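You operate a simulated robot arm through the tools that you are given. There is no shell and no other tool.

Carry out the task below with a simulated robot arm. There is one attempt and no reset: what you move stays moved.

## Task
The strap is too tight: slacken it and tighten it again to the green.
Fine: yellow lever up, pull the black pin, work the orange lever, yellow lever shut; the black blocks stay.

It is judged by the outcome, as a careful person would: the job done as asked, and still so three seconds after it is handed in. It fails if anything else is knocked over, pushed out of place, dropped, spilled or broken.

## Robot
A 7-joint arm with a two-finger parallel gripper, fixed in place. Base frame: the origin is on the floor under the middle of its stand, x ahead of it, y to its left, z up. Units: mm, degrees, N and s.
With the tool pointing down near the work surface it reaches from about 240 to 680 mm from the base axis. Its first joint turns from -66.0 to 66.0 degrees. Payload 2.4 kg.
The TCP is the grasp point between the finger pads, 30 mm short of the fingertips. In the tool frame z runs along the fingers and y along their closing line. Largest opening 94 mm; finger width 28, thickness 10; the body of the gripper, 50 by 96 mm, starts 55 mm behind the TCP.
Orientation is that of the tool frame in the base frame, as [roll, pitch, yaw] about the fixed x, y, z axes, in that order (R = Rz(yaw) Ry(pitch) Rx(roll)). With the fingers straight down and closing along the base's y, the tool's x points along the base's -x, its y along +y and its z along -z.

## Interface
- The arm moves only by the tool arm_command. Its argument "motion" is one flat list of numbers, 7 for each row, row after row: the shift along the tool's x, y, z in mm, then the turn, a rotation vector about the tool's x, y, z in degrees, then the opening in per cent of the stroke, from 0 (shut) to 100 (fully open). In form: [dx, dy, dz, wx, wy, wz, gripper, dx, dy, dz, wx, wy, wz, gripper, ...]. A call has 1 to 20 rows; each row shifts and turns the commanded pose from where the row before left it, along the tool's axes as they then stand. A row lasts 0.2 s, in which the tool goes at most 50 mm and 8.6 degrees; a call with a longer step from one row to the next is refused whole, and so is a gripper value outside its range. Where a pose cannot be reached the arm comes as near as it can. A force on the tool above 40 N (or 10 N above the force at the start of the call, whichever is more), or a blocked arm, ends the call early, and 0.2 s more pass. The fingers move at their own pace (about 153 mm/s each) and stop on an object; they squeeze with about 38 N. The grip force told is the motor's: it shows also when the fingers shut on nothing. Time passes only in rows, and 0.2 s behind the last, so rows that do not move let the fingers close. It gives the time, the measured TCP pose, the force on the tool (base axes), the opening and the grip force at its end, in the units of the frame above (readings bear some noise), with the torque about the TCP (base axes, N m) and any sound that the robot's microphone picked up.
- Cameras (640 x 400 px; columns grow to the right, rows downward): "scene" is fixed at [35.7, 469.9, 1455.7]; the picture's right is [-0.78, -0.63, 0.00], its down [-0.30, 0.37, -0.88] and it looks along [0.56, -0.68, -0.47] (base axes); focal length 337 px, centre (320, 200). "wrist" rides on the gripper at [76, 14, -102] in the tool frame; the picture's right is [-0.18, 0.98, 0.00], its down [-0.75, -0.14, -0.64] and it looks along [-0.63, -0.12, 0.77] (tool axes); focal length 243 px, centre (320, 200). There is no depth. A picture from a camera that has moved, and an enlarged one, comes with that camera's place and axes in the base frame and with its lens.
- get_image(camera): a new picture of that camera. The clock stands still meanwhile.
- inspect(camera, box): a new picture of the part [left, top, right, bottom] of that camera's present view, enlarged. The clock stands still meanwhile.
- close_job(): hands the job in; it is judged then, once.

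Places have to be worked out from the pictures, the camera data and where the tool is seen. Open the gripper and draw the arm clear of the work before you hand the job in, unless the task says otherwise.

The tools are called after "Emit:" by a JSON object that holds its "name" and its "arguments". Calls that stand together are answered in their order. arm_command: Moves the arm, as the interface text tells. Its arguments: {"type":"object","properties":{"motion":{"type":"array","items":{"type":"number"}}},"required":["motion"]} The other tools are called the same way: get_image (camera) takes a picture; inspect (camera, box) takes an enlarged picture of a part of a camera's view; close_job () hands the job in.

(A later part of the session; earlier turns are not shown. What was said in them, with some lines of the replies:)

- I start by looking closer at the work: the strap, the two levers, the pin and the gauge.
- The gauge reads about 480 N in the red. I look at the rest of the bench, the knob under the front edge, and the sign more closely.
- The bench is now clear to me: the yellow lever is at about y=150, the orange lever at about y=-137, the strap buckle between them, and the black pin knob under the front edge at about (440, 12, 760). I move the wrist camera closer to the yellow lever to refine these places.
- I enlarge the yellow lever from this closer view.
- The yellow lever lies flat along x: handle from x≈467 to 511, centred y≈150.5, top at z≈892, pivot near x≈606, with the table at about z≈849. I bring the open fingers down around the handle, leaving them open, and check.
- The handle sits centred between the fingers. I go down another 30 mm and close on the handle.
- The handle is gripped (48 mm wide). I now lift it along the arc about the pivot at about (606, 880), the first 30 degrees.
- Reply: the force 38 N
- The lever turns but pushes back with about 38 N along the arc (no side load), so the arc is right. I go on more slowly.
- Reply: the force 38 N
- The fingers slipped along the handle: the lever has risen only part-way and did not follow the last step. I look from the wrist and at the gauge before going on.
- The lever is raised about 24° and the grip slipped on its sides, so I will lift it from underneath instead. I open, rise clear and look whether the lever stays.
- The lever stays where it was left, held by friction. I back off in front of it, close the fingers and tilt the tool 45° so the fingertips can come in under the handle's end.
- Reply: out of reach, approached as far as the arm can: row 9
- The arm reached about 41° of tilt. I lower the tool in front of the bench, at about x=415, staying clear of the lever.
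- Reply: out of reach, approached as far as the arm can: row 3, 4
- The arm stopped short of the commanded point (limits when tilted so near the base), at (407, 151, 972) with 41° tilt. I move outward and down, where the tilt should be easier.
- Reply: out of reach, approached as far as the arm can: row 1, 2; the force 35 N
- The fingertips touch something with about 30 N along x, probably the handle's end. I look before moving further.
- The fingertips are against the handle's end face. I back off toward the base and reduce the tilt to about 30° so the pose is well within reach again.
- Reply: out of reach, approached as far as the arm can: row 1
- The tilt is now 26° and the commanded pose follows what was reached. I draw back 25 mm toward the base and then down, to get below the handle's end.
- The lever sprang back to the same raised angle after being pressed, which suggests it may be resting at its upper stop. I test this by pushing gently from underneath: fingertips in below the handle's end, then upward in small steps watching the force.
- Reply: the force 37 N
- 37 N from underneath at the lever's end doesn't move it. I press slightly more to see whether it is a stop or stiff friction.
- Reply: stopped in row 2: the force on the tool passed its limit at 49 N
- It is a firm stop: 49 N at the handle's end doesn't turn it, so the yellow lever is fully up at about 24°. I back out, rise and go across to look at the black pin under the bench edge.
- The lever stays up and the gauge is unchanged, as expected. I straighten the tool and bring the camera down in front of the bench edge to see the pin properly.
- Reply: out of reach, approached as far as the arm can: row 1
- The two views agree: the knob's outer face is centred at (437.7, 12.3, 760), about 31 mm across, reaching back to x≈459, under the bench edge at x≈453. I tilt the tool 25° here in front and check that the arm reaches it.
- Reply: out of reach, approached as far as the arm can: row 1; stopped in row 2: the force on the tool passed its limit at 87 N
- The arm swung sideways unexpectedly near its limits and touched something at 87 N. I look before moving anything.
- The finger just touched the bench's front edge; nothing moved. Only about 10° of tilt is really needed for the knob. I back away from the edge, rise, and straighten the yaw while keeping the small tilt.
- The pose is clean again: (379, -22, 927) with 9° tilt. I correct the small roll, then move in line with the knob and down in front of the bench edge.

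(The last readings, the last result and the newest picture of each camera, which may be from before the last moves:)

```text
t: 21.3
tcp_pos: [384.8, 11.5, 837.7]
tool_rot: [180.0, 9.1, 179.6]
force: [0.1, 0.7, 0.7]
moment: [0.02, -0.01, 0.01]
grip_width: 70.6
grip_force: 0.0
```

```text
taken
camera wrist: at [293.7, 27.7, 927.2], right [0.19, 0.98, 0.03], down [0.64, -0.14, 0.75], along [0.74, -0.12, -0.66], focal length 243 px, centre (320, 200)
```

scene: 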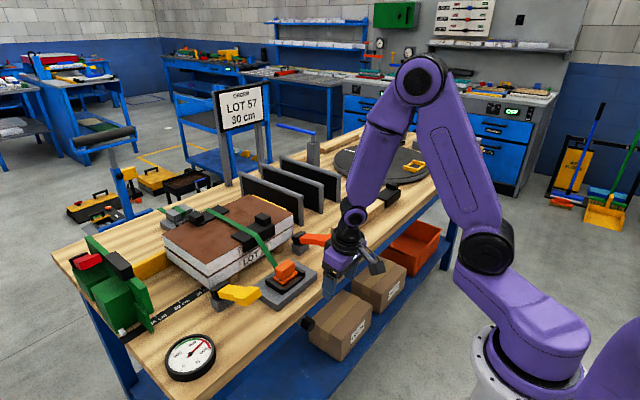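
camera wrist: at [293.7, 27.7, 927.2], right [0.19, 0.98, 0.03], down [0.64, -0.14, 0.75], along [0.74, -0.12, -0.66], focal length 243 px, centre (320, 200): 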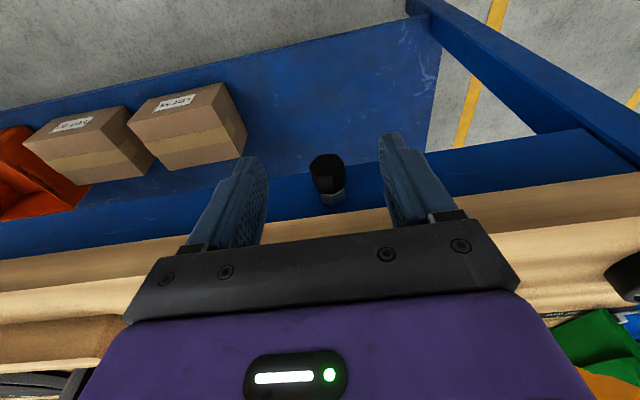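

No reach trouble here. I continue down to the knob's height and add a few degrees of tilt.

Emit:
{"name": "arm_command", "arguments": {"motion": [3.3, 0.3, 20.7, 0, 0, 0, 75, 3.3, 0.3, 20.7, 0, 0, 0, 75, 3.3, 0.2, 20.7, 0, 0, 0, 75, 0, 0, 0, 0, -3, 0, 75, 0, 0, 0, 0, 0, 0, 75]}}

Emit:
{"name": "get_image", "arguments": {"camera": "wrist"}}

Emit:
{"name": "inspect", "arguments": {"camera": "scene", "box": [260, 270, 388, 350]}}

```text
t: 22.5
tcp_pos: [383.8, 11.7, 775.8]
tool_rot: [-179.4, 10.7, 179.8]
force: [-0.2, 0.1, -0.4]
moment: [0.01, -0.06, 0.0]
grip_width: 70.7
grip_force: 0.1
```

```text
taken
camera wrist: at [291.3, 28.0, 862.1], right [0.19, 0.98, 0.02], down [0.62, -0.14, 0.77], along [0.76, -0.13, -0.64], focal length 243 px, centre (320, 200)
```

wrist: 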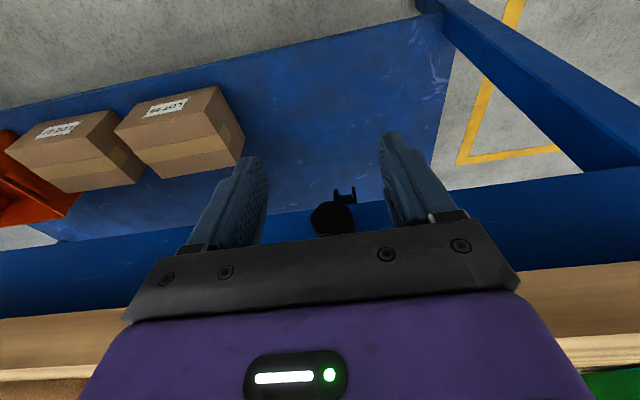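

```text
5.00 times, centred on (324, 310) of scene
camera zoom: at [35.7, 469.9, 1455.7], right [-0.78, -0.63, 0.0], down [-0.3, 0.37, -0.88], along [0.56, -0.68, -0.47], focal length 1685 px, centre (300, -350)
```

zoom: 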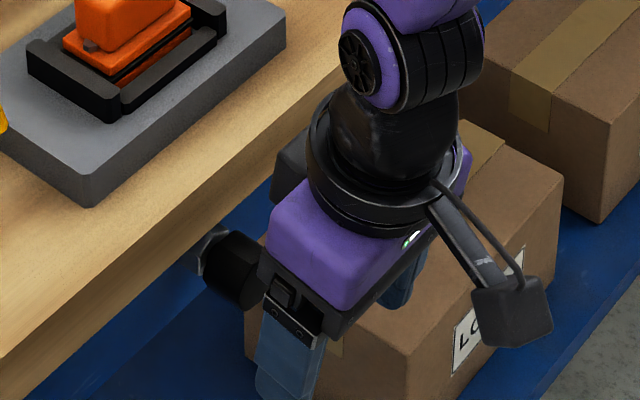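

There is some small black part near the knob in this view; I enlarge it before going in.

Emit:
{"name": "inspect", "arguments": {"camera": "wrist", "box": [270, 160, 398, 240]}}

```text
5.00 times, centred on (334, 200) of wrist
camera zoom: at [291.3, 28.0, 862.1], right [0.19, 0.98, 0.02], down [0.62, -0.14, 0.77], along [0.76, -0.13, -0.64], focal length 1213 px, centre (250, 200)
```

zoom: 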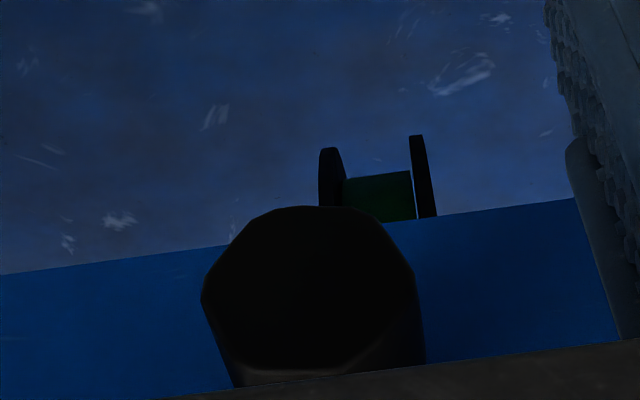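

That is the strap's winding drum under the bench; the knob is confirmed at y≈11.5, z≈759. I move forward so the fingers straddle the knob, then close on it.

Emit:
{"name": "arm_command", "arguments": {"motion": [-12.4, 0, 2.8, 0, 0, 0, 75, -12.4, 0, 2.8, 0, 0, 0, 75, -12.4, 0, 2.8, 0, 0, 0, 75, -12.4, 0, 2.8, 0, 0, 0, 75, 0, 0, 0, 0, 0, 0, 0, 0, 0, 0, 0, 0, 0, 0, 0, 0, 0, 0, 0, 0, 0]}}

Emit:
{"name": "get_image", "arguments": {"camera": "wrist"}}

Emit:
{"name": "inspect", "arguments": {"camera": "scene", "box": [260, 270, 388, 350]}}

```text
t: 23.5
tcp_pos: [428.8, 11.6, 773.5]
tool_rot: [-179.8, 11.8, 179.7]
force: [-10.0, -20.3, 17.7]
moment: [-1.59, 0.01, -0.77]
grip_width: 34.1
grip_force: 22.5
stopped in row 5: the force on the tool passed its limit at 92 N (the readings are from after the stop); the commanded pose is now the measured one
```

```text
taken
camera wrist: at [334.0, 27.8, 860.0], right [0.19, 0.98, 0.03], down [0.61, -0.14, 0.78], along [0.77, -0.13, -0.62], focal length 243 px, centre (320, 200)
```

wrist: 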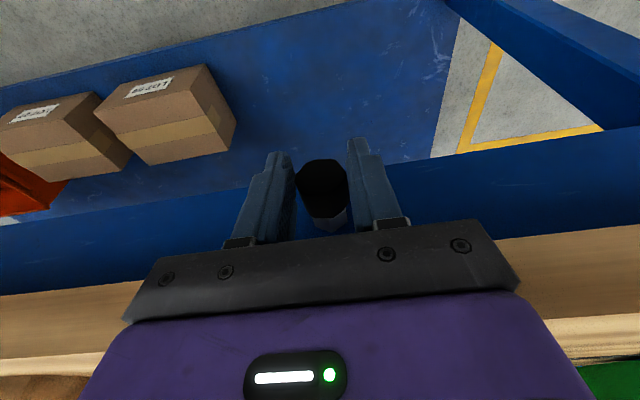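

```text
5.00 times, centred on (324, 310) of scene
camera zoom: at [34.7, 469.7, 1455.8], right [-0.78, -0.63, 0.0], down [-0.3, 0.37, -0.88], along [0.56, -0.68, -0.47], focal length 1685 px, centre (300, -350)
```

zoom: 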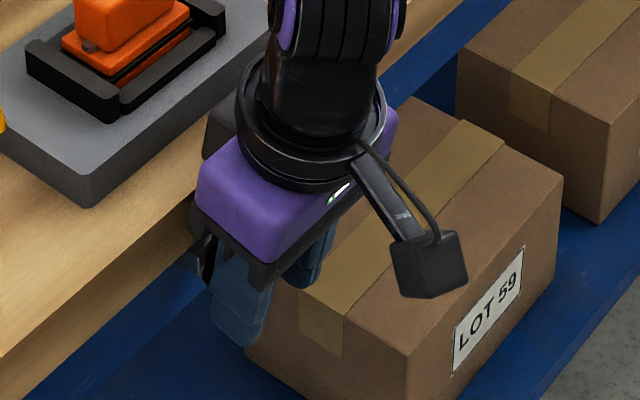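

A contact spike ended the call as the fingers met the knob; now they read 34 mm with 22 N. I hold still with the grip closing to let it settle.

Emit:
{"name": "arm_command", "arguments": {"motion": [0, 0, 0, 0, 0, 0, 0, 0, 0, 0, 0, 0, 0, 0, 0, 0, 0, 0, 0, 0, 0]}}

Emit:
{"name": "inspect", "arguments": {"camera": "wrist", "box": [230, 130, 422, 250]}}

```text
t: 23.8
tcp_pos: [429.5, 11.0, 775.0]
tool_rot: [-179.8, 11.7, 179.4]
force: [-8.9, -4.0, 15.3]
moment: [0.33, -0.45, 0.12]
grip_width: 30.9
grip_force: 37.7
stopped in row 1: the force on the tool passed its limit at 55 N (the readings are from after the stop); the commanded pose is now the measured one
```

```text
3.33 times, centred on (326, 190) of wrist
camera zoom: at [334.3, 26.7, 860.3], right [0.19, 0.98, 0.03], down [0.61, -0.15, 0.78], along [0.77, -0.13, -0.62], focal length 809 px, centre (300, 233)
```

zoom: 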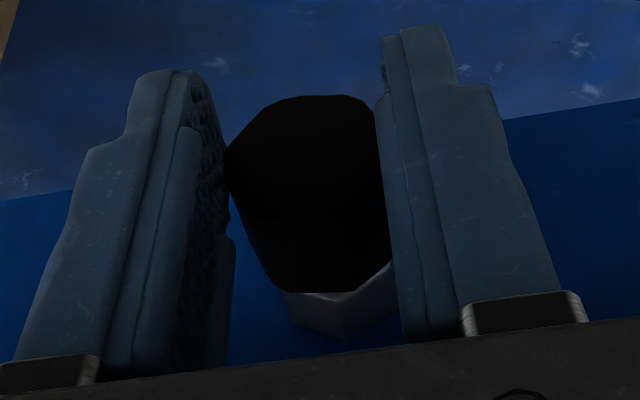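

The knob is held (30.9 mm, 38 N). I pull it straight out along -x in small steps.

Emit:
{"name": "arm_command", "arguments": {"motion": [3.9, 0, -0.8, 0, 0, 0, 0, 3.9, 0, -0.8, 0, 0, 0, 0, 3.9, 0, -0.8, 0, 0, 0, 0]}}

Emit:
{"name": "inspect", "arguments": {"camera": "wrist", "box": [230, 130, 422, 250]}}

Emit:
{"name": "inspect", "arguments": {"camera": "scene", "box": [150, 250, 350, 375]}}

```text
t: 24.6
tcp_pos: [417.6, 10.4, 775.9]
tool_rot: [-179.7, 11.8, 179.4]
force: [4.8, -3.0, 7.7]
moment: [-0.11, -0.11, -0.1]
grip_width: 31.1
grip_force: 44.8
```

```text
3.33 times, centred on (326, 190) of wrist
camera zoom: at [323.1, 26.8, 859.9], right [0.19, 0.98, 0.03], down [0.6, -0.15, 0.78], along [0.77, -0.13, -0.62], focal length 809 px, centre (300, 233)
```

zoom: 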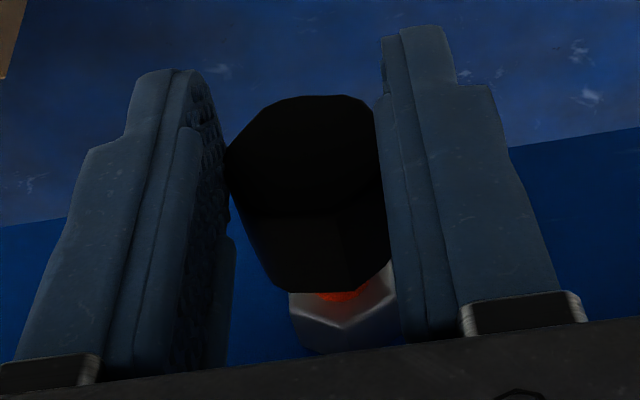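

```text
3.20 times, centred on (250, 312) of scene
camera zoom: at [35.7, 469.8, 1455.7], right [-0.78, -0.63, 0.0], down [-0.3, 0.37, -0.88], along [0.56, -0.68, -0.47], focal length 1078 px, centre (544, -160)
```

zoom: 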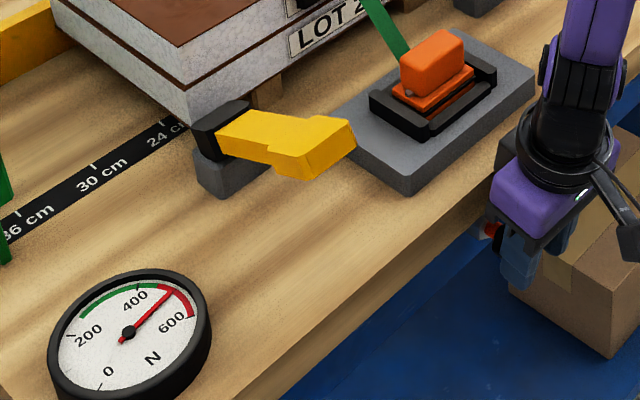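

The knob came out 12 mm with little force, showing an orange-red shaft; the gauge still reads about 480. I pull further.

Emit:
{"name": "arm_command", "arguments": {"motion": [3.9, 0, -0.8, 0, 0, 0, 0, 3.9, 0, -0.8, 0, 0, 0, 0, 3.9, 0, -0.8, 0, 0, 0, 0]}}

Emit:
{"name": "inspect", "arguments": {"camera": "wrist", "box": [230, 130, 422, 250]}}

Emit:
{"name": "inspect", "arguments": {"camera": "scene", "box": [150, 250, 350, 375]}}

```text
t: 25.4
tcp_pos: [406.5, 9.3, 774.4]
tool_rot: [-179.7, 11.8, 179.5]
force: [7.4, -0.1, 10.7]
moment: [0.07, -0.45, -0.12]
grip_width: 30.9
grip_force: 45.4
```

```text
3.33 times, centred on (326, 190) of wrist
camera zoom: at [311.2, 26.6, 859.9], right [0.19, 0.98, 0.03], down [0.6, -0.14, 0.78], along [0.77, -0.13, -0.62], focal length 809 px, centre (300, 233)
```

zoom: 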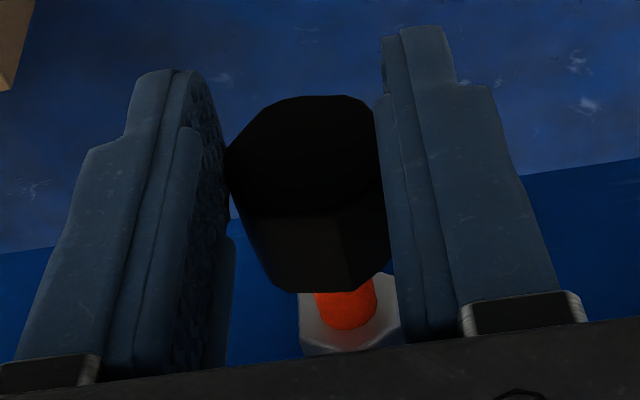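

```text
3.20 times, centred on (250, 312) of scene
camera zoom: at [35.7, 469.9, 1455.7], right [-0.78, -0.63, 0.0], down [-0.3, 0.37, -0.88], along [0.56, -0.68, -0.47], focal length 1078 px, centre (544, -160)
```

zoom: 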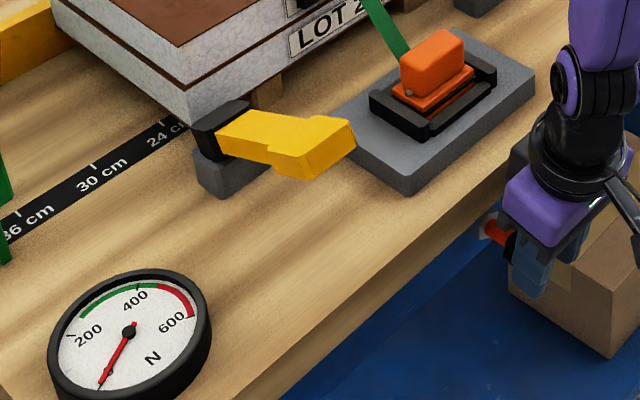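

The gauge has dropped to 0: the strap is slack. I check the black blocks and then let the pin return gently rather than letting it snap.

Emit:
{"name": "inspect", "arguments": {"camera": "scene", "box": [150, 180, 350, 305]}}

Emit:
{"name": "arm_command", "arguments": {"motion": [-3.9, 0, 0.8, 0, 0, 0, 0, -3.9, 0, 0.8, 0, 0, 0, 0, -3.9, 0, 0.8, 0, 0, 0, 0, -3.9, 0, 0.8, 0, 0, 0, 0, -3.9, 0, 0.8, 0, 0, 0, 0]}}

Emit:
{"name": "inspect", "arguments": {"camera": "scene", "box": [150, 250, 350, 375]}}

```text
3.20 times, centred on (250, 242) of scene
camera zoom: at [35.7, 469.9, 1455.7], right [-0.78, -0.63, 0.0], down [-0.3, 0.37, -0.88], along [0.56, -0.68, -0.47], focal length 1078 px, centre (544, 64)
```

zoom: 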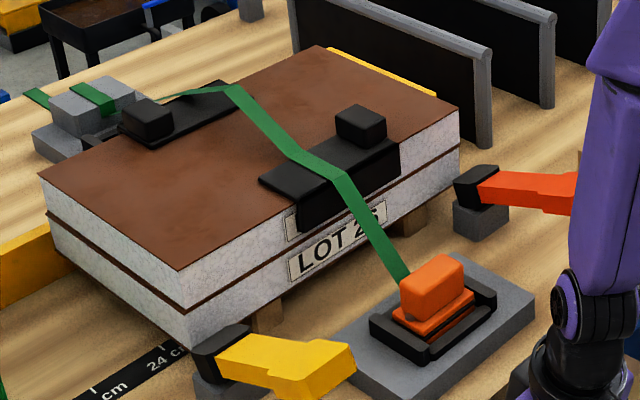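

```text
t: 26.6
tcp_pos: [424.0, 10.1, 773.8]
tool_rot: [-179.8, 11.6, 179.5]
force: [3.7, -1.6, 10.9]
moment: [-0.19, -0.63, -0.18]
grip_width: 30.7
grip_force: 44.9
```

```text
3.20 times, centred on (250, 312) of scene
camera zoom: at [35.6, 469.8, 1455.7], right [-0.78, -0.63, 0.0], down [-0.3, 0.37, -0.88], along [0.56, -0.68, -0.47], focal length 1078 px, centre (544, -160)
```

zoom: 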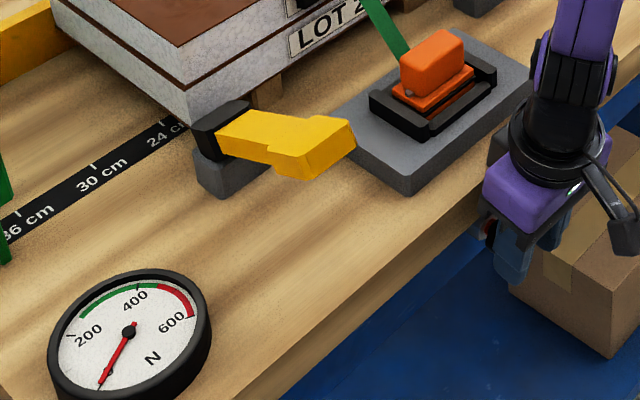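

The blocks have stayed and the gauge remains at 0. I bring the pin home, open the fingers and draw back.

Emit:
{"name": "arm_command", "arguments": {"motion": [-2.7, 0, 0.6, 0, 0, 0, 0, -2.5, 0, 0.5, 0, 0, 0, 0, 0, 0, 0, 0, 0, 0, 75, 0, 0, 0, 0, 0, 0, 75, 12.5, 0, -2.6, 0, 0, 0, 75, 12.5, 0, -2.6, 0, 0, 0, 75, 12.5, 0, -2.6, 0, 0, 0, 75]}}

Emit:
{"name": "inspect", "arguments": {"camera": "wrist", "box": [230, 130, 422, 250]}}

Emit:
{"name": "inspect", "arguments": {"camera": "scene", "box": [150, 250, 350, 375]}}

```text
t: 27.2
tcp_pos: [428.5, 11.4, 775.0]
tool_rot: [-179.9, 11.3, 179.6]
force: [-10.8, -2.4, 14.9]
moment: [0.33, -1.04, 0.16]
grip_width: 70.4
grip_force: 0.0
stopped in row 3: the force on the tool passed its limit at 42 N (the readings are from after the stop); the commanded pose is now the measured one
```

```text
3.33 times, centred on (326, 190) of wrist
camera zoom: at [334.1, 26.3, 860.7], right [0.19, 0.98, 0.03], down [0.61, -0.14, 0.78], along [0.77, -0.13, -0.63], focal length 809 px, centre (300, 233)
```

zoom: 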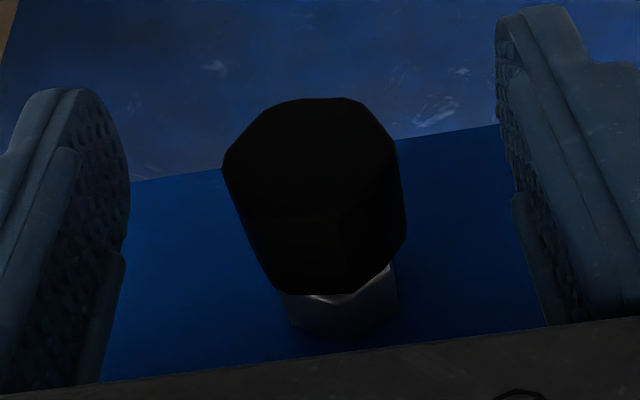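

```text
3.20 times, centred on (250, 312) of scene
camera zoom: at [35.2, 469.8, 1455.7], right [-0.78, -0.63, 0.0], down [-0.3, 0.37, -0.88], along [0.56, -0.68, -0.47], focal length 1078 px, centre (544, -160)
```

zoom: 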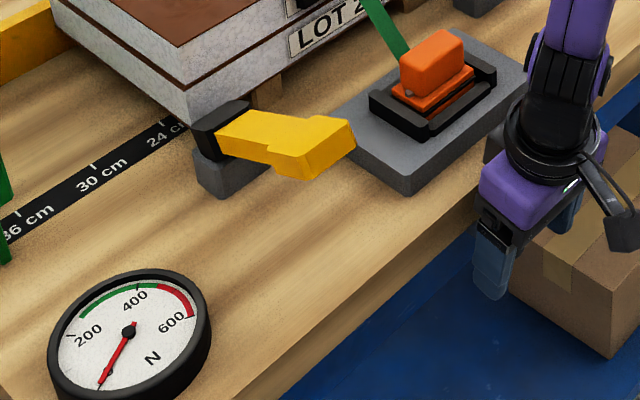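

The pin is home and released. The gripper body is lightly touching the bench edge, so I draw straight back, then rise in front of the bench.

Emit:
{"name": "arm_command", "arguments": {"motion": [15, 0, -3.1, 0, 0, 0, 75, 15, 0, -3.1, 0, 0, 0, 75, 15, 0, -3.1, 0, 0, 0, 75, -6, 0, -29.4, 0, 0, 0, 75, -6, 0, -29.4, 0, 0, 0, 75, -6, 0, -29.4, 0, 0, 0, 75, -6, 0, -29.4, 0, 0, 0, 75, -6, 0, -29.4, 0, 0, 0, 75, -6, 0, -29.4, 0, 0, 0, 75]}}

Emit:
{"name": "get_image", "arguments": {"camera": "scene"}}

```text
t: 29.2
tcp_pos: [384.2, 10.2, 944.4]
tool_rot: [-179.1, 11.7, 179.5]
force: [0.2, 0.3, 0.8]
moment: [0.0, -0.04, -0.04]
grip_width: 70.5
grip_force: 0.0
out of reach, approached as far as the arm can: row 9
```

```text
taken
```

scene: 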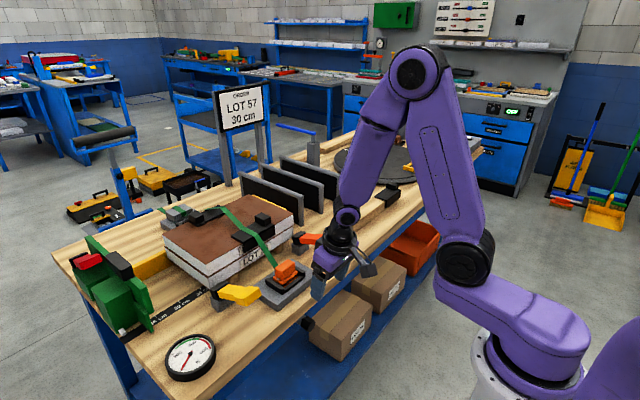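

I straighten the tool in small steps before going to the orange lever.

Emit:
{"name": "arm_command", "arguments": {"motion": [-8, 0, 0, 0.4, 4, 0, 75, -8, 0, 0, 0.3, 4, 0, 75, -8, 0, 0, 0.2, 3.7, 0, 75, 0, 0, 0, 0, 0, 0, 75]}}

Emit:
{"name": "get_image", "arguments": {"camera": "wrist"}}

```text
t: 30.2
tcp_pos: [408.7, 9.8, 945.4]
tool_rot: [-178.9, -0.3, 179.4]
force: [0.4, -0.4, 0.6]
moment: [0.01, 0.02, -0.01]
grip_width: 70.5
grip_force: 0.0
```

```text
taken
camera wrist: at [333.5, 26.3, 1050.4], right [0.19, 0.98, -0.02], down [0.76, -0.14, 0.64], along [0.63, -0.14, -0.77], focal length 243 px, centre (320, 200)
```

wrist: 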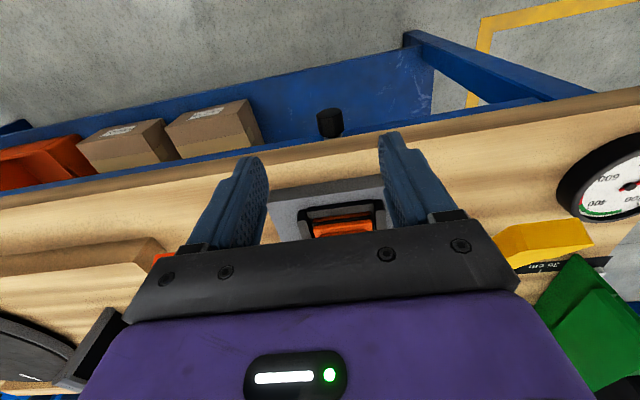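

The pose is upright again. I rise and go across to the orange lever for a closer look.

Emit:
{"name": "arm_command", "arguments": {"motion": [0, 0, -35, -1.1, 0, -0.6, 75, 0, 0, -35, 0, 0, 0, 75, 0, 0, -35, 0, 0, 0, 75, -5, -40, 0, 0, 0, 0, 75, -5, -40, 0, 0, 0, 0, 75, -5, -40, 0, 0, 0, 0, 75, -5, -40, 0, 0, 0, 0, 75]}}

Emit:
{"name": "get_image", "arguments": {"camera": "wrist"}}

Emit:
{"name": "inspect", "arguments": {"camera": "scene", "box": [260, 190, 388, 270]}}

```text
t: 31.8
tcp_pos: [431.7, -153.3, 1048.8]
tool_rot: [179.9, -0.4, -180.0]
force: [0.6, -0.3, 0.3]
moment: [0.02, 0.02, -0.01]
grip_width: 70.4
grip_force: 0.1
```

```text
taken
camera wrist: at [356.4, -138.9, 1152.5], right [0.18, 0.98, 0.0], down [0.76, -0.14, 0.64], along [0.63, -0.12, -0.77], focal length 243 px, centre (320, 200)
```

wrist: 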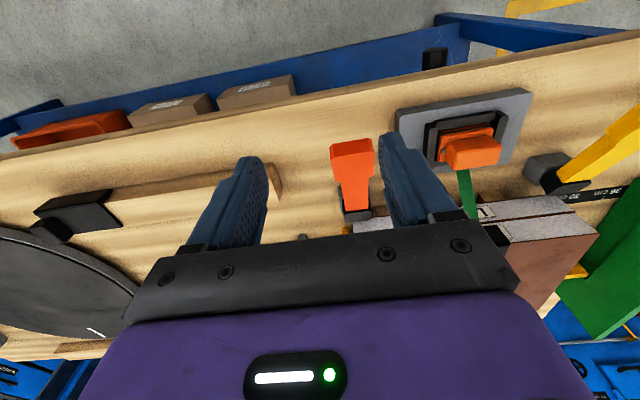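

```text
5.00 times, centred on (324, 230) of scene
camera zoom: at [35.7, 469.9, 1455.7], right [-0.78, -0.63, 0.0], down [-0.3, 0.37, -0.88], along [0.56, -0.68, -0.47], focal length 1685 px, centre (300, 50)
```

zoom: 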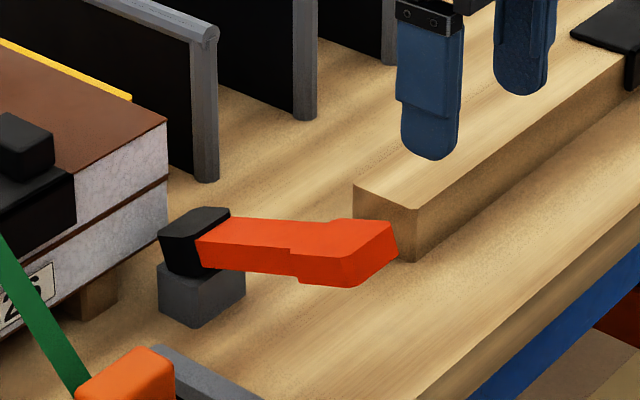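

I enlarge the orange lever in the wrist view to triangulate its end and pivot.

Emit:
{"name": "inspect", "arguments": {"camera": "wrist", "box": [290, 125, 418, 205]}}

Emit:
{"name": "inspect", "arguments": {"camera": "wrist", "box": [290, 165, 418, 245]}}

```text
5.00 times, centred on (354, 165) of wrist
camera zoom: at [356.4, -138.9, 1152.5], right [0.18, 0.98, 0.0], down [0.76, -0.14, 0.64], along [0.63, -0.12, -0.77], focal length 1213 px, centre (150, 375)
```

zoom: 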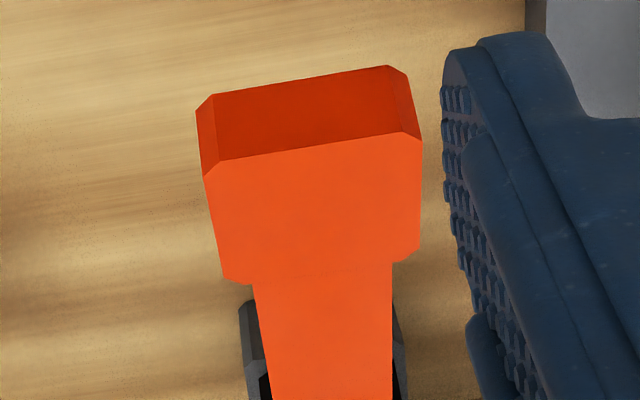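

```text
5.00 times, centred on (354, 205) of wrist
camera zoom: at [356.4, -138.9, 1152.5], right [0.18, 0.98, 0.0], down [0.76, -0.14, 0.64], along [0.63, -0.12, -0.77], focal length 1213 px, centre (150, 175)
```

zoom: 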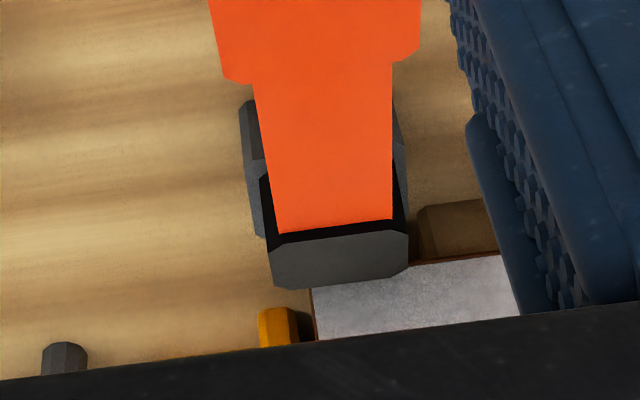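

The orange lever's end is at (477, -129, 944), so it is in its raised position like the yellow one, pivot near (606, -129). I close the fingers, place them over the handle, and press it down a first part while watching force and gauge.

Emit:
{"name": "arm_command", "arguments": {"motion": [-22.8, 8.1, 19.6, 0, 0, 0, 30, -22.8, 8.1, 19.6, 0, 0, 0, 0, -22.8, 8.1, 19.6, 0, 0, 0, 0, 0, 0, 8, 0, 0, 0, 0, 0, 0, 8, 0, 0, 0, 0, 0, 0, 8, 0, 0, 0, 0, 0, 0, 8, 0, 0, 0, 0]}}

Emit:
{"name": "inspect", "arguments": {"camera": "scene", "box": [260, 190, 388, 270]}}

Emit:
{"name": "inspect", "arguments": {"camera": "scene", "box": [140, 320, 240, 383]}}

```text
t: 33.4
tcp_pos: [497.5, -126.7, 958.5]
tool_rot: [179.8, -0.3, 180.0]
force: [0.2, -0.1, 1.7]
moment: [-0.05, 0.01, 0.06]
grip_width: 0.1
grip_force: 33.2
```

```text
5.00 times, centred on (324, 230) of scene
camera zoom: at [35.7, 469.9, 1455.7], right [-0.78, -0.63, 0.0], down [-0.3, 0.37, -0.88], along [0.56, -0.68, -0.47], focal length 1685 px, centre (300, 50)
```

zoom: 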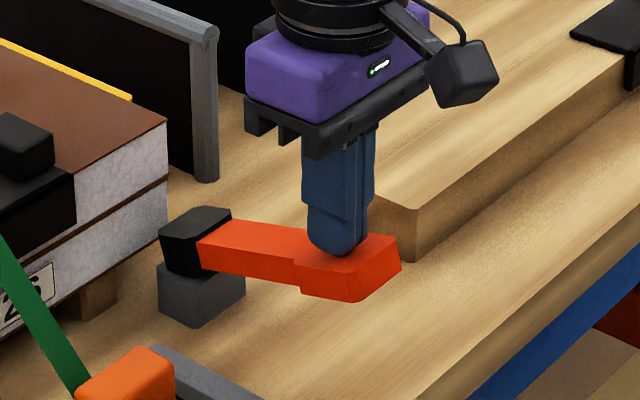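

```text
6.35 times, centred on (190, 352) of scene
camera zoom: at [35.7, 469.9, 1455.7], right [-0.78, -0.63, 0.0], down [-0.3, 0.37, -0.88], along [0.56, -0.68, -0.47], focal length 2140 px, centre (1145, -762)
```

zoom: 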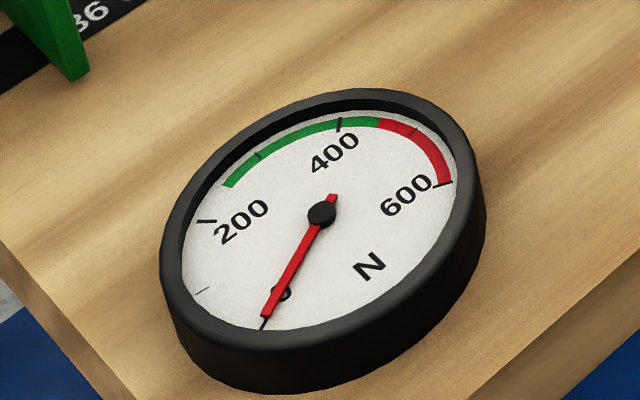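

The lever moves down easily (1.7 N so far). The gauge reads 0; green runs from about 230 to 450 N. I press on down to horizontal.

Emit:
{"name": "arm_command", "arguments": {"motion": [1, 0, 8, 0, 0, 0, 0, 1, 0, 8, 0, 0, 0, 0, 1, 0, 8, 0, 0, 0, 0, 1, 0, 8, 0, 0, 0, 0, 0, 0, 4, 0, 0, 0, 0]}}

Emit:
{"name": "inspect", "arguments": {"camera": "scene", "box": [260, 190, 388, 270]}}

Emit:
{"name": "inspect", "arguments": {"camera": "scene", "box": [140, 320, 240, 383]}}

```text
t: 34.6
tcp_pos: [491.4, -128.0, 922.5]
tool_rot: [180.0, -0.2, 180.0]
force: [-7.8, 1.5, 18.4]
moment: [0.0, -0.03, 0.02]
grip_width: 0.0
grip_force: 33.0
```

```text
5.00 times, centred on (324, 230) of scene
camera zoom: at [35.2, 470.0, 1455.7], right [-0.78, -0.63, 0.0], down [-0.3, 0.37, -0.88], along [0.56, -0.68, -0.47], focal length 1685 px, centre (300, 50)
```

zoom: 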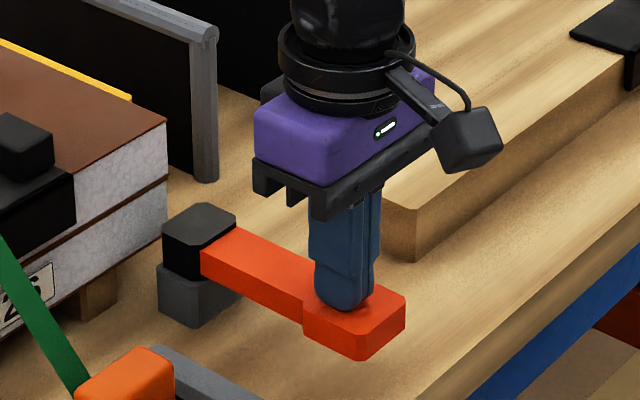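

```text
6.35 times, centred on (190, 352) of scene
camera zoom: at [35.2, 470.0, 1455.7], right [-0.78, -0.63, 0.0], down [-0.3, 0.37, -0.88], along [0.56, -0.68, -0.47], focal length 2140 px, centre (1145, -762)
```

zoom: 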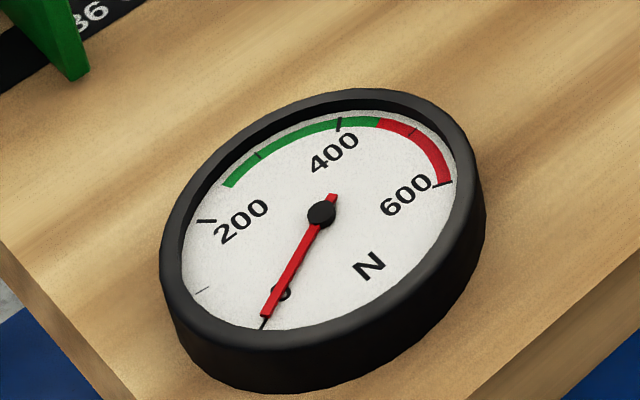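

The lever is down at horizontal (18 N), the gauge still at 0, perhaps only taking up slack. I rise to see whether the lever returns by itself.

Emit:
{"name": "arm_command", "arguments": {"motion": [0, 0, -20, 0, 0, 0, 0, 0, 0, -20, 0, 0, 0, 0, 0, 0, -20, 0, 0, 0, 0]}}

Emit:
{"name": "inspect", "arguments": {"camera": "scene", "box": [260, 190, 388, 270]}}

Emit:
{"name": "inspect", "arguments": {"camera": "scene", "box": [140, 320, 240, 383]}}

```text
t: 35.4
tcp_pos: [492.8, -126.7, 983.3]
tool_rot: [179.9, -0.3, 180.0]
force: [0.5, -0.3, -0.5]
moment: [-0.01, 0.01, 0.0]
grip_width: 0.0
grip_force: 33.1
```

```text
5.00 times, centred on (324, 230) of scene
camera zoom: at [35.7, 469.9, 1455.7], right [-0.78, -0.63, 0.0], down [-0.3, 0.37, -0.88], along [0.56, -0.68, -0.47], focal length 1685 px, centre (300, 50)
```

zoom: 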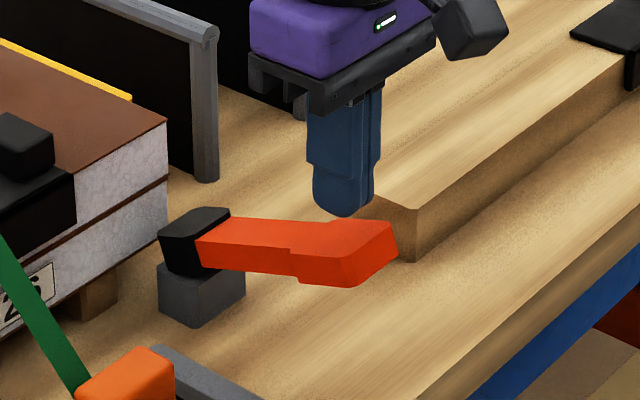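

```text
6.35 times, centred on (190, 352) of scene
camera zoom: at [35.7, 469.9, 1455.7], right [-0.78, -0.63, 0.0], down [-0.3, 0.37, -0.88], along [0.56, -0.68, -0.47], focal length 2140 px, centre (1145, -762)
```

zoom: 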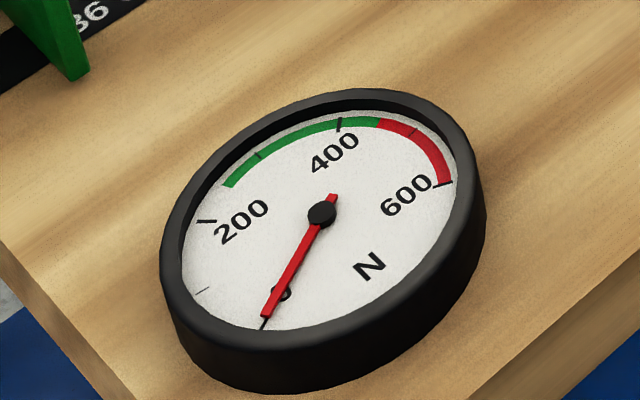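

The lever springs back up, so working it is just pressing down repeatedly. I do another full stroke and check.

Emit:
{"name": "arm_command", "arguments": {"motion": [0, 0, 15, 0, 0, 0, 0, 0, 0, 15, 0, 0, 0, 0, 0, 0, 15, 0, 0, 0, 0, 0, 0, 13, 0, 0, 0, 0, 0, 0, 3, 0, 0, 0, 0, 0, 0, -20, 0, 0, 0, 0, 0, 0, -20, 0, 0, 0, 0, 0, 0, -21, 0, 0, 0, 0]}}

Emit:
{"name": "inspect", "arguments": {"camera": "scene", "box": [140, 320, 240, 383]}}

Emit:
{"name": "inspect", "arguments": {"camera": "scene", "box": [150, 180, 350, 305]}}

```text
t: 37.2
tcp_pos: [491.6, -127.6, 982.1]
tool_rot: [179.8, -0.5, -180.0]
force: [0.8, -1.3, -0.2]
moment: [0.01, -0.02, -0.04]
grip_width: 0.0
grip_force: 33.1
```

```text
6.35 times, centred on (190, 352) of scene
camera zoom: at [35.7, 469.9, 1455.7], right [-0.78, -0.63, 0.0], down [-0.3, 0.37, -0.88], along [0.56, -0.68, -0.47], focal length 2140 px, centre (1145, -762)
```

zoom: 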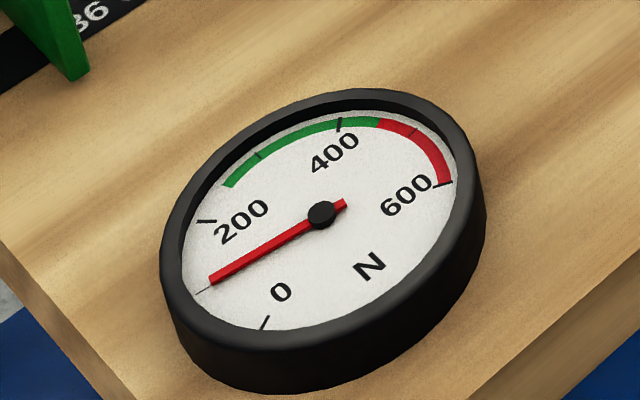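

```text
3.20 times, centred on (250, 242) of scene
camera zoom: at [35.7, 469.9, 1455.7], right [-0.78, -0.63, 0.0], down [-0.3, 0.37, -0.88], along [0.56, -0.68, -0.47], focal length 1078 px, centre (544, 64)
```

zoom: 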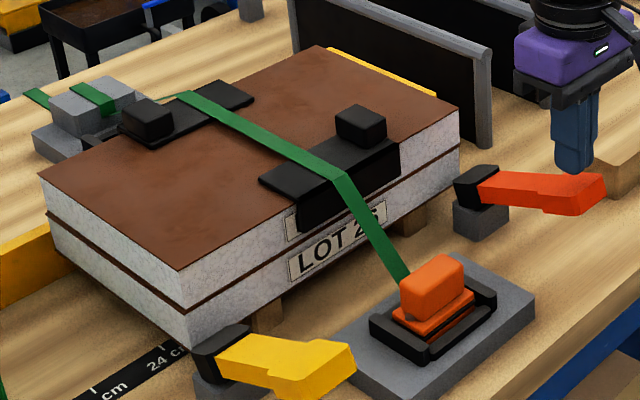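

Now about 110 N and the strap is taut. Another stroke.

Emit:
{"name": "arm_command", "arguments": {"motion": [0, 0, 15, 0, 0, 0, 0, 0, 0, 15, 0, 0, 0, 0, 0, 0, 15, 0, 0, 0, 0, 0, 0, 12, 0, 0, 0, 0, 0, 0, 3, 0, 0, 0, 0, 0, 0, -20, 0, 0, 0, 0, 0, 0, -20, 0, 0, 0, 0, 0, 0, -20, 0, 0, 0, 0]}}

Emit:
{"name": "inspect", "arguments": {"camera": "scene", "box": [140, 320, 240, 383]}}

```text
t: 39.0
tcp_pos: [492.0, -127.2, 982.9]
tool_rot: [180.0, -0.4, 180.0]
force: [-0.4, -0.1, 0.8]
moment: [0.01, 0.01, 0.01]
grip_width: 0.0
grip_force: 32.5
```

```text
6.35 times, centred on (190, 352) of scene
camera zoom: at [35.7, 469.9, 1455.7], right [-0.78, -0.63, 0.0], down [-0.3, 0.37, -0.88], along [0.56, -0.68, -0.47], focal length 2140 px, centre (1145, -762)
```

zoom: 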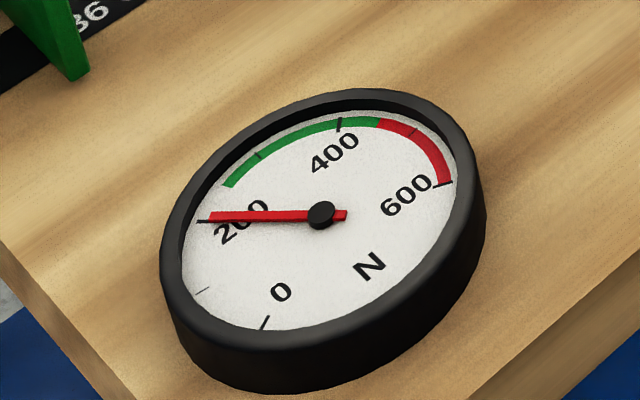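

About 205 N; each stroke adds roughly 95-100 N. One more stroke should bring it into the green at about 300.

Emit:
{"name": "arm_command", "arguments": {"motion": [0, 0, 15, 0, 0, 0, 0, 0, 0, 15, 0, 0, 0, 0, 0, 0, 15, 0, 0, 0, 0, 0, 0, 12, 0, 0, 0, 0, 0, 0, 3, 0, 0, 0, 0, 0, 0, -20, 0, 0, 0, 0, 0, 0, -20, 0, 0, 0, 0, 0, 0, -20, 0, 0, 0, 0]}}

Emit:
{"name": "inspect", "arguments": {"camera": "scene", "box": [140, 320, 240, 383]}}

```text
t: 40.8
tcp_pos: [493.0, -128.3, 983.8]
tool_rot: [180.0, -0.3, 180.0]
force: [1.0, -0.2, 0.3]
moment: [0.01, 0.0, 0.01]
grip_width: 0.0
grip_force: 33.3
```

```text
6.35 times, centred on (190, 352) of scene
camera zoom: at [35.7, 469.9, 1455.7], right [-0.78, -0.63, 0.0], down [-0.3, 0.37, -0.88], along [0.56, -0.68, -0.47], focal length 2140 px, centre (1145, -762)
```

zoom: 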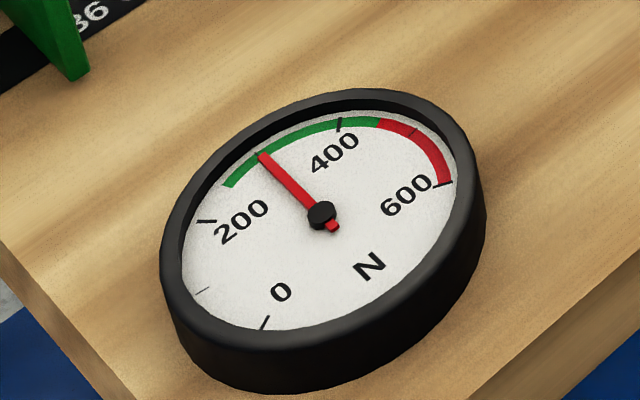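

The needle is at about 300 N, inside the green, and the lever is back up. Now I go across, above the buckle, to the yellow lever.

Emit:
{"name": "arm_command", "arguments": {"motion": [0, 0, -30, 0, 0, 0, 0, 0, 40, 0, 0, 0, 0, 0, 0, 40, 0, 0, 0, 0, 0, 0, 40, 0, 0, 0, 0, 0, 0, 40, 0, 0, 0, 0, 0, 0, 40, 0, 0, 0, 0, 0, 0, 40, 0, 0, 0, 0, 0, 0, 38.5, 0, 0, 0, 0, 0, 0, 0, 20, 0, 0, 0, 0]}}

Emit:
{"name": "inspect", "arguments": {"camera": "scene", "box": [160, 230, 320, 330]}}

Emit:
{"name": "get_image", "arguments": {"camera": "wrist"}}

```text
t: 42.8
tcp_pos: [494.5, 149.5, 995.2]
tool_rot: [179.8, -0.3, 180.0]
force: [-0.3, 0.7, -0.2]
moment: [0.01, -0.01, 0.0]
grip_width: 0.0
grip_force: 33.1
```

```text
4.00 times, centred on (240, 280) of scene
camera zoom: at [35.7, 469.9, 1455.7], right [-0.78, -0.63, 0.0], down [-0.3, 0.37, -0.88], along [0.56, -0.68, -0.47], focal length 1348 px, centre (640, -120)
```

zoom: 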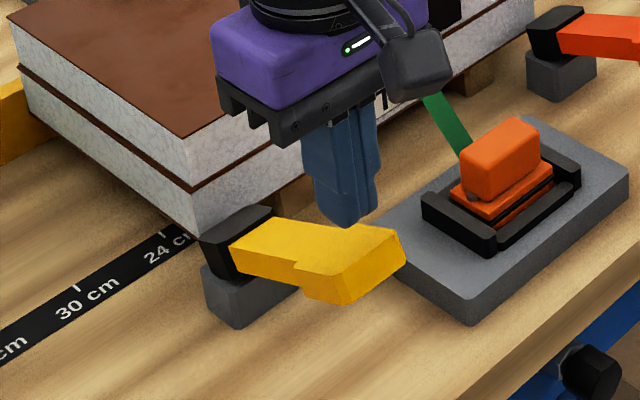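

```text
taken
camera wrist: at [419.5, 164.2, 1100.0], right [0.18, 0.98, 0.0], down [0.76, -0.14, 0.64], along [0.63, -0.12, -0.77], focal length 243 px, centre (320, 200)
```

wrist: 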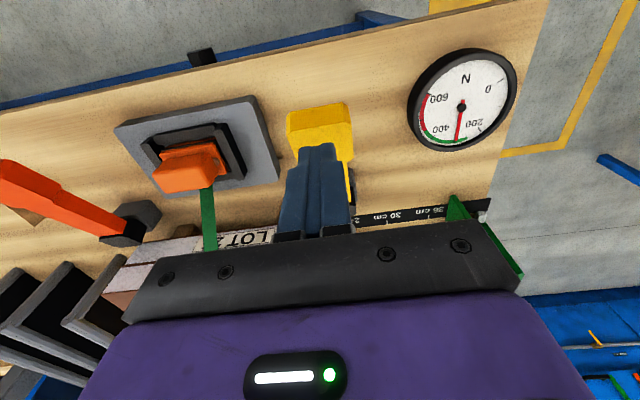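

The fingers are above the yellow handle. I press it down to horizontal.

Emit:
{"name": "arm_command", "arguments": {"motion": [0, 0.5, 14, 0, 0, 0, 0, 0, 0.5, 12, 0, 0, 0, 0, 0, 0, 10, 0, 0, 0, 0, 0, 0, 10, 0, 0, 0, 0, 0, 0, 8, 0, 0, 0, 0, 0, 0, 8, 0, 0, 0, 0, 0, 0, 8, 0, 0, 0, 0]}}

Emit:
{"name": "inspect", "arguments": {"camera": "scene", "box": [160, 230, 320, 330]}}

Emit:
{"name": "inspect", "arguments": {"camera": "scene", "box": [140, 320, 240, 383]}}

```text
t: 44.4
tcp_pos: [492.0, 151.3, 924.0]
tool_rot: [-180.0, -0.2, 180.0]
force: [-2.4, -2.9, 10.1]
moment: [-0.12, -0.02, 0.01]
grip_width: 0.1
grip_force: 33.0
```

```text
4.00 times, centred on (240, 280) of scene
camera zoom: at [35.5, 469.8, 1455.7], right [-0.78, -0.63, 0.0], down [-0.3, 0.37, -0.88], along [0.56, -0.68, -0.47], focal length 1348 px, centre (640, -120)
```

zoom: 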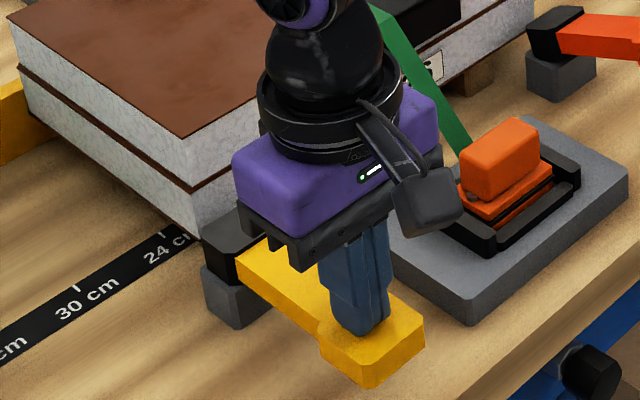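

```text
6.35 times, centred on (190, 352) of scene
camera zoom: at [35.5, 469.8, 1455.7], right [-0.78, -0.63, 0.0], down [-0.3, 0.37, -0.88], along [0.56, -0.68, -0.47], focal length 2140 px, centre (1145, -762)
```

zoom: 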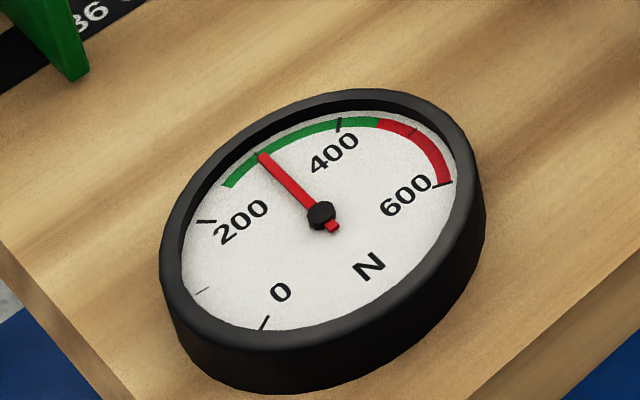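

The lever looks horizontal as it was at the start, with 10 N. I press a few millimetres more to make sure it is fully shut, then lift off and look whether it stays.

Emit:
{"name": "arm_command", "arguments": {"motion": [0, 0, 2, 0, 0, 0, 0, 0, 0, 2, 0, 0, 0, 0, 0, 0, 1, 0, 0, 0, 0]}}

Emit:
{"name": "arm_command", "arguments": {"motion": [0, 0, -15, 0, 0, 0, 0, 0, 0, -20, 0, 0, 0, 0, 0, 0, -30, 0, 0, 0, 0, 0, 0, -40, 0, 0, 0, 0, 0, 0, 0, 0, 0, 0, 0]}}

Emit:
{"name": "inspect", "arguments": {"camera": "scene", "box": [160, 230, 320, 330]}}

Emit:
{"name": "inspect", "arguments": {"camera": "scene", "box": [140, 320, 240, 383]}}

```text
t: 44.9
tcp_pos: [491.6, 152.3, 923.0]
tool_rot: [179.8, -0.3, 180.0]
force: [-6.6, -1.9, 11.2]
moment: [-0.1, 0.02, -0.01]
grip_width: 0.2
grip_force: 33.1
stopped in row 2: the force on the tool passed its limit at 46 N (the readings are from after the stop); the commanded pose is now the measured one
```

```text
t: 46.1
tcp_pos: [488.2, 149.3, 1027.4]
tool_rot: [179.9, -0.2, 180.0]
force: [0.7, 0.4, 0.4]
moment: [-0.02, 0.01, 0.0]
grip_width: 0.0
grip_force: 33.4
```

```text
4.00 times, centred on (240, 280) of scene
camera zoom: at [35.7, 469.9, 1455.7], right [-0.78, -0.63, 0.0], down [-0.3, 0.37, -0.88], along [0.56, -0.68, -0.47], focal length 1348 px, centre (640, -120)
```

zoom: 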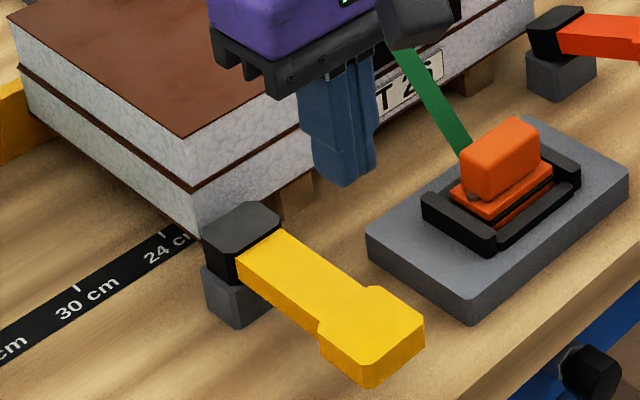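

```text
6.35 times, centred on (190, 352) of scene
camera zoom: at [35.7, 469.9, 1455.7], right [-0.78, -0.63, 0.0], down [-0.3, 0.37, -0.88], along [0.56, -0.68, -0.47], focal length 2140 px, centre (1145, -762)
```

zoom: 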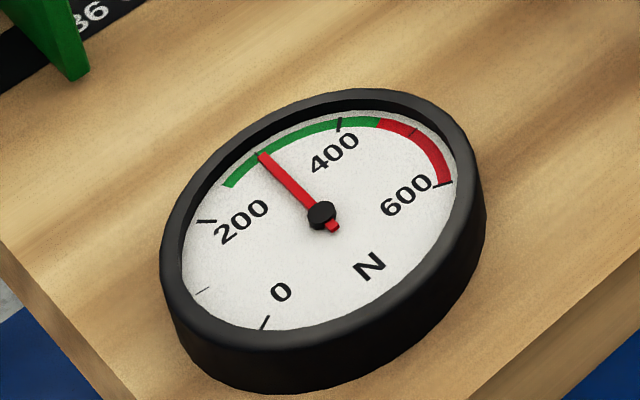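

The yellow lever is shut and stays shut; the gauge holds at about 300 N in the green. I open the gripper, draw the arm up and away, wait a little, and check everything once more.

Emit:
{"name": "arm_command", "arguments": {"motion": [8, -15, -35, 0, 0, 0, 50, 8, -15, -35, 0, 0, 0, 100, 8, -20, -35, 0, 0, 0, 100, 8, -20, -35, 0, 0, 0, 100, 8, -20, -30, 0, 0, 0, 100, 8, -20, -18, 0, 0, 0, 100, 8, -20, 0, 0, 0, 0, 100, 8, 0, 0, 0, 0, 0, 100, 0, 0, 0, 0, 0, 0, 100, 0, 0, 0, 0, 0, 0, 100, 0, 0, 0, 0, 0, 0, 100, 0, 0, 0, 0, 0, 0, 100, 0, 0, 0, 0, 0, 0, 100, 0, 0, 0, 0, 0, 0, 100, 0, 0, 0, 0, 0, 0, 100, 0, 0, 0, 0, 0, 0, 100]}}

Emit:
{"name": "get_image", "arguments": {"camera": "scene"}}

Emit:
{"name": "inspect", "arguments": {"camera": "scene", "box": [140, 320, 240, 383]}}

Emit:
{"name": "inspect", "arguments": {"camera": "scene", "box": [150, 180, 350, 305]}}

Emit:
{"name": "inspect", "arguments": {"camera": "scene", "box": [270, 280, 370, 343]}}

```text
t: 49.5
tcp_pos: [426.7, 20.1, 1215.0]
tool_rot: [179.8, -0.2, 180.0]
force: [0.5, -0.5, 0.6]
moment: [-0.02, -0.01, 0.01]
grip_width: 93.9
grip_force: 0.0
```

```text
taken
```

scene: 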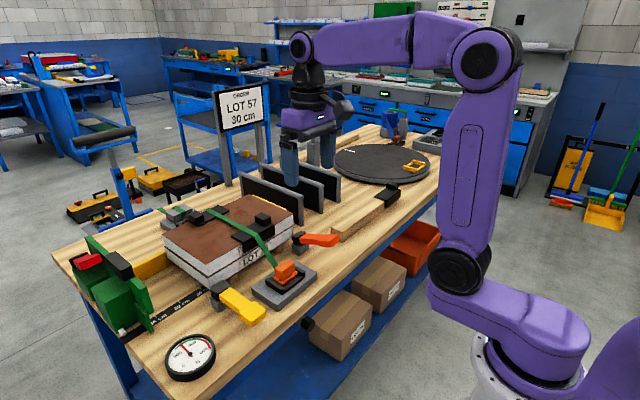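

```text
6.35 times, centred on (190, 352) of scene
camera zoom: at [35.7, 469.9, 1455.7], right [-0.78, -0.63, 0.0], down [-0.3, 0.37, -0.88], along [0.56, -0.68, -0.47], focal length 2140 px, centre (1145, -762)
```

zoom: 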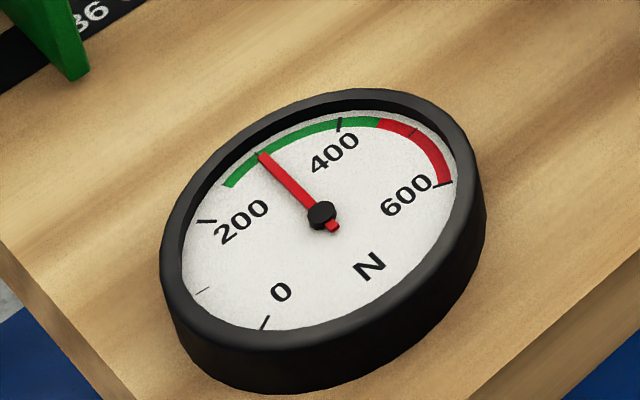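

```text
3.20 times, centred on (250, 242) of scene
camera zoom: at [35.7, 469.9, 1455.7], right [-0.78, -0.63, 0.0], down [-0.3, 0.37, -0.88], along [0.56, -0.68, -0.47], focal length 1078 px, centre (544, 64)
```

zoom: 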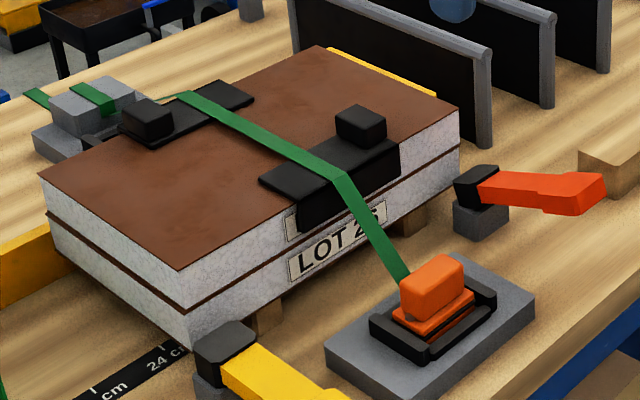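

```text
6.35 times, centred on (320, 312) of scene
camera zoom: at [35.7, 469.9, 1455.7], right [-0.78, -0.63, 0.0], down [-0.3, 0.37, -0.88], along [0.56, -0.68, -0.47], focal length 2140 px, centre (320, -508)
```

zoom: 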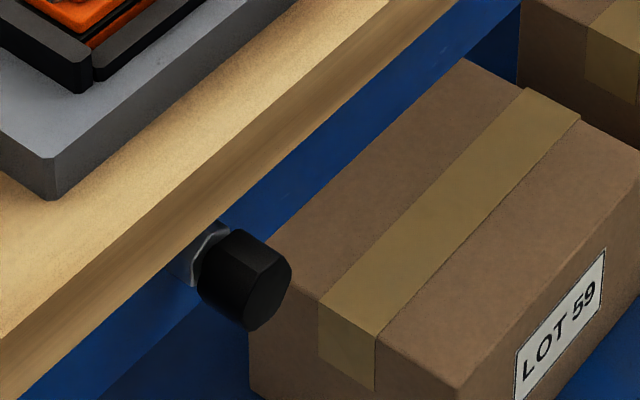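

Everything is as asked: the strap was slackened to 0 and retightened to about 300 N in the green. The yellow lever is shut, the pin is home, and the black blocks and everything else are where they were. The gripper is open and the arm clear, so I hand the job in.

Emit:
{"name": "close_job", "arguments": {}}

```text
The job is handed in.
```

The strap was slackened to 0 N and retightened to about 300 N, inside the green, and I've handed the job in. The gauge held that reading for over three seconds after I shut the yellow lever and drew the arm clear.

- **Slackening:** I lifted the yellow lever to its stop, about 24° up, and pulled the black pin until the gauge dropped from about 480 N to 0. I then guided the pin back in and released it.
- **Tightening:** It took four strokes of the orange lever, which springs back up by itself. I then pressed the yellow lever shut and it stayed shut.
- **Surroundings:** The black blocks and everything else on the bench look unmoved in the last pictures.
- **Contacts:** Once, while I was tilting the tool for the pin, the arm swung sideways and a finger touched the bench's front edge; the force reading peaked at 87 N. As I moved in on the pin, the reading peaked at 92 N, and the gripper body was also touching the edge. Neither left any visible damage.
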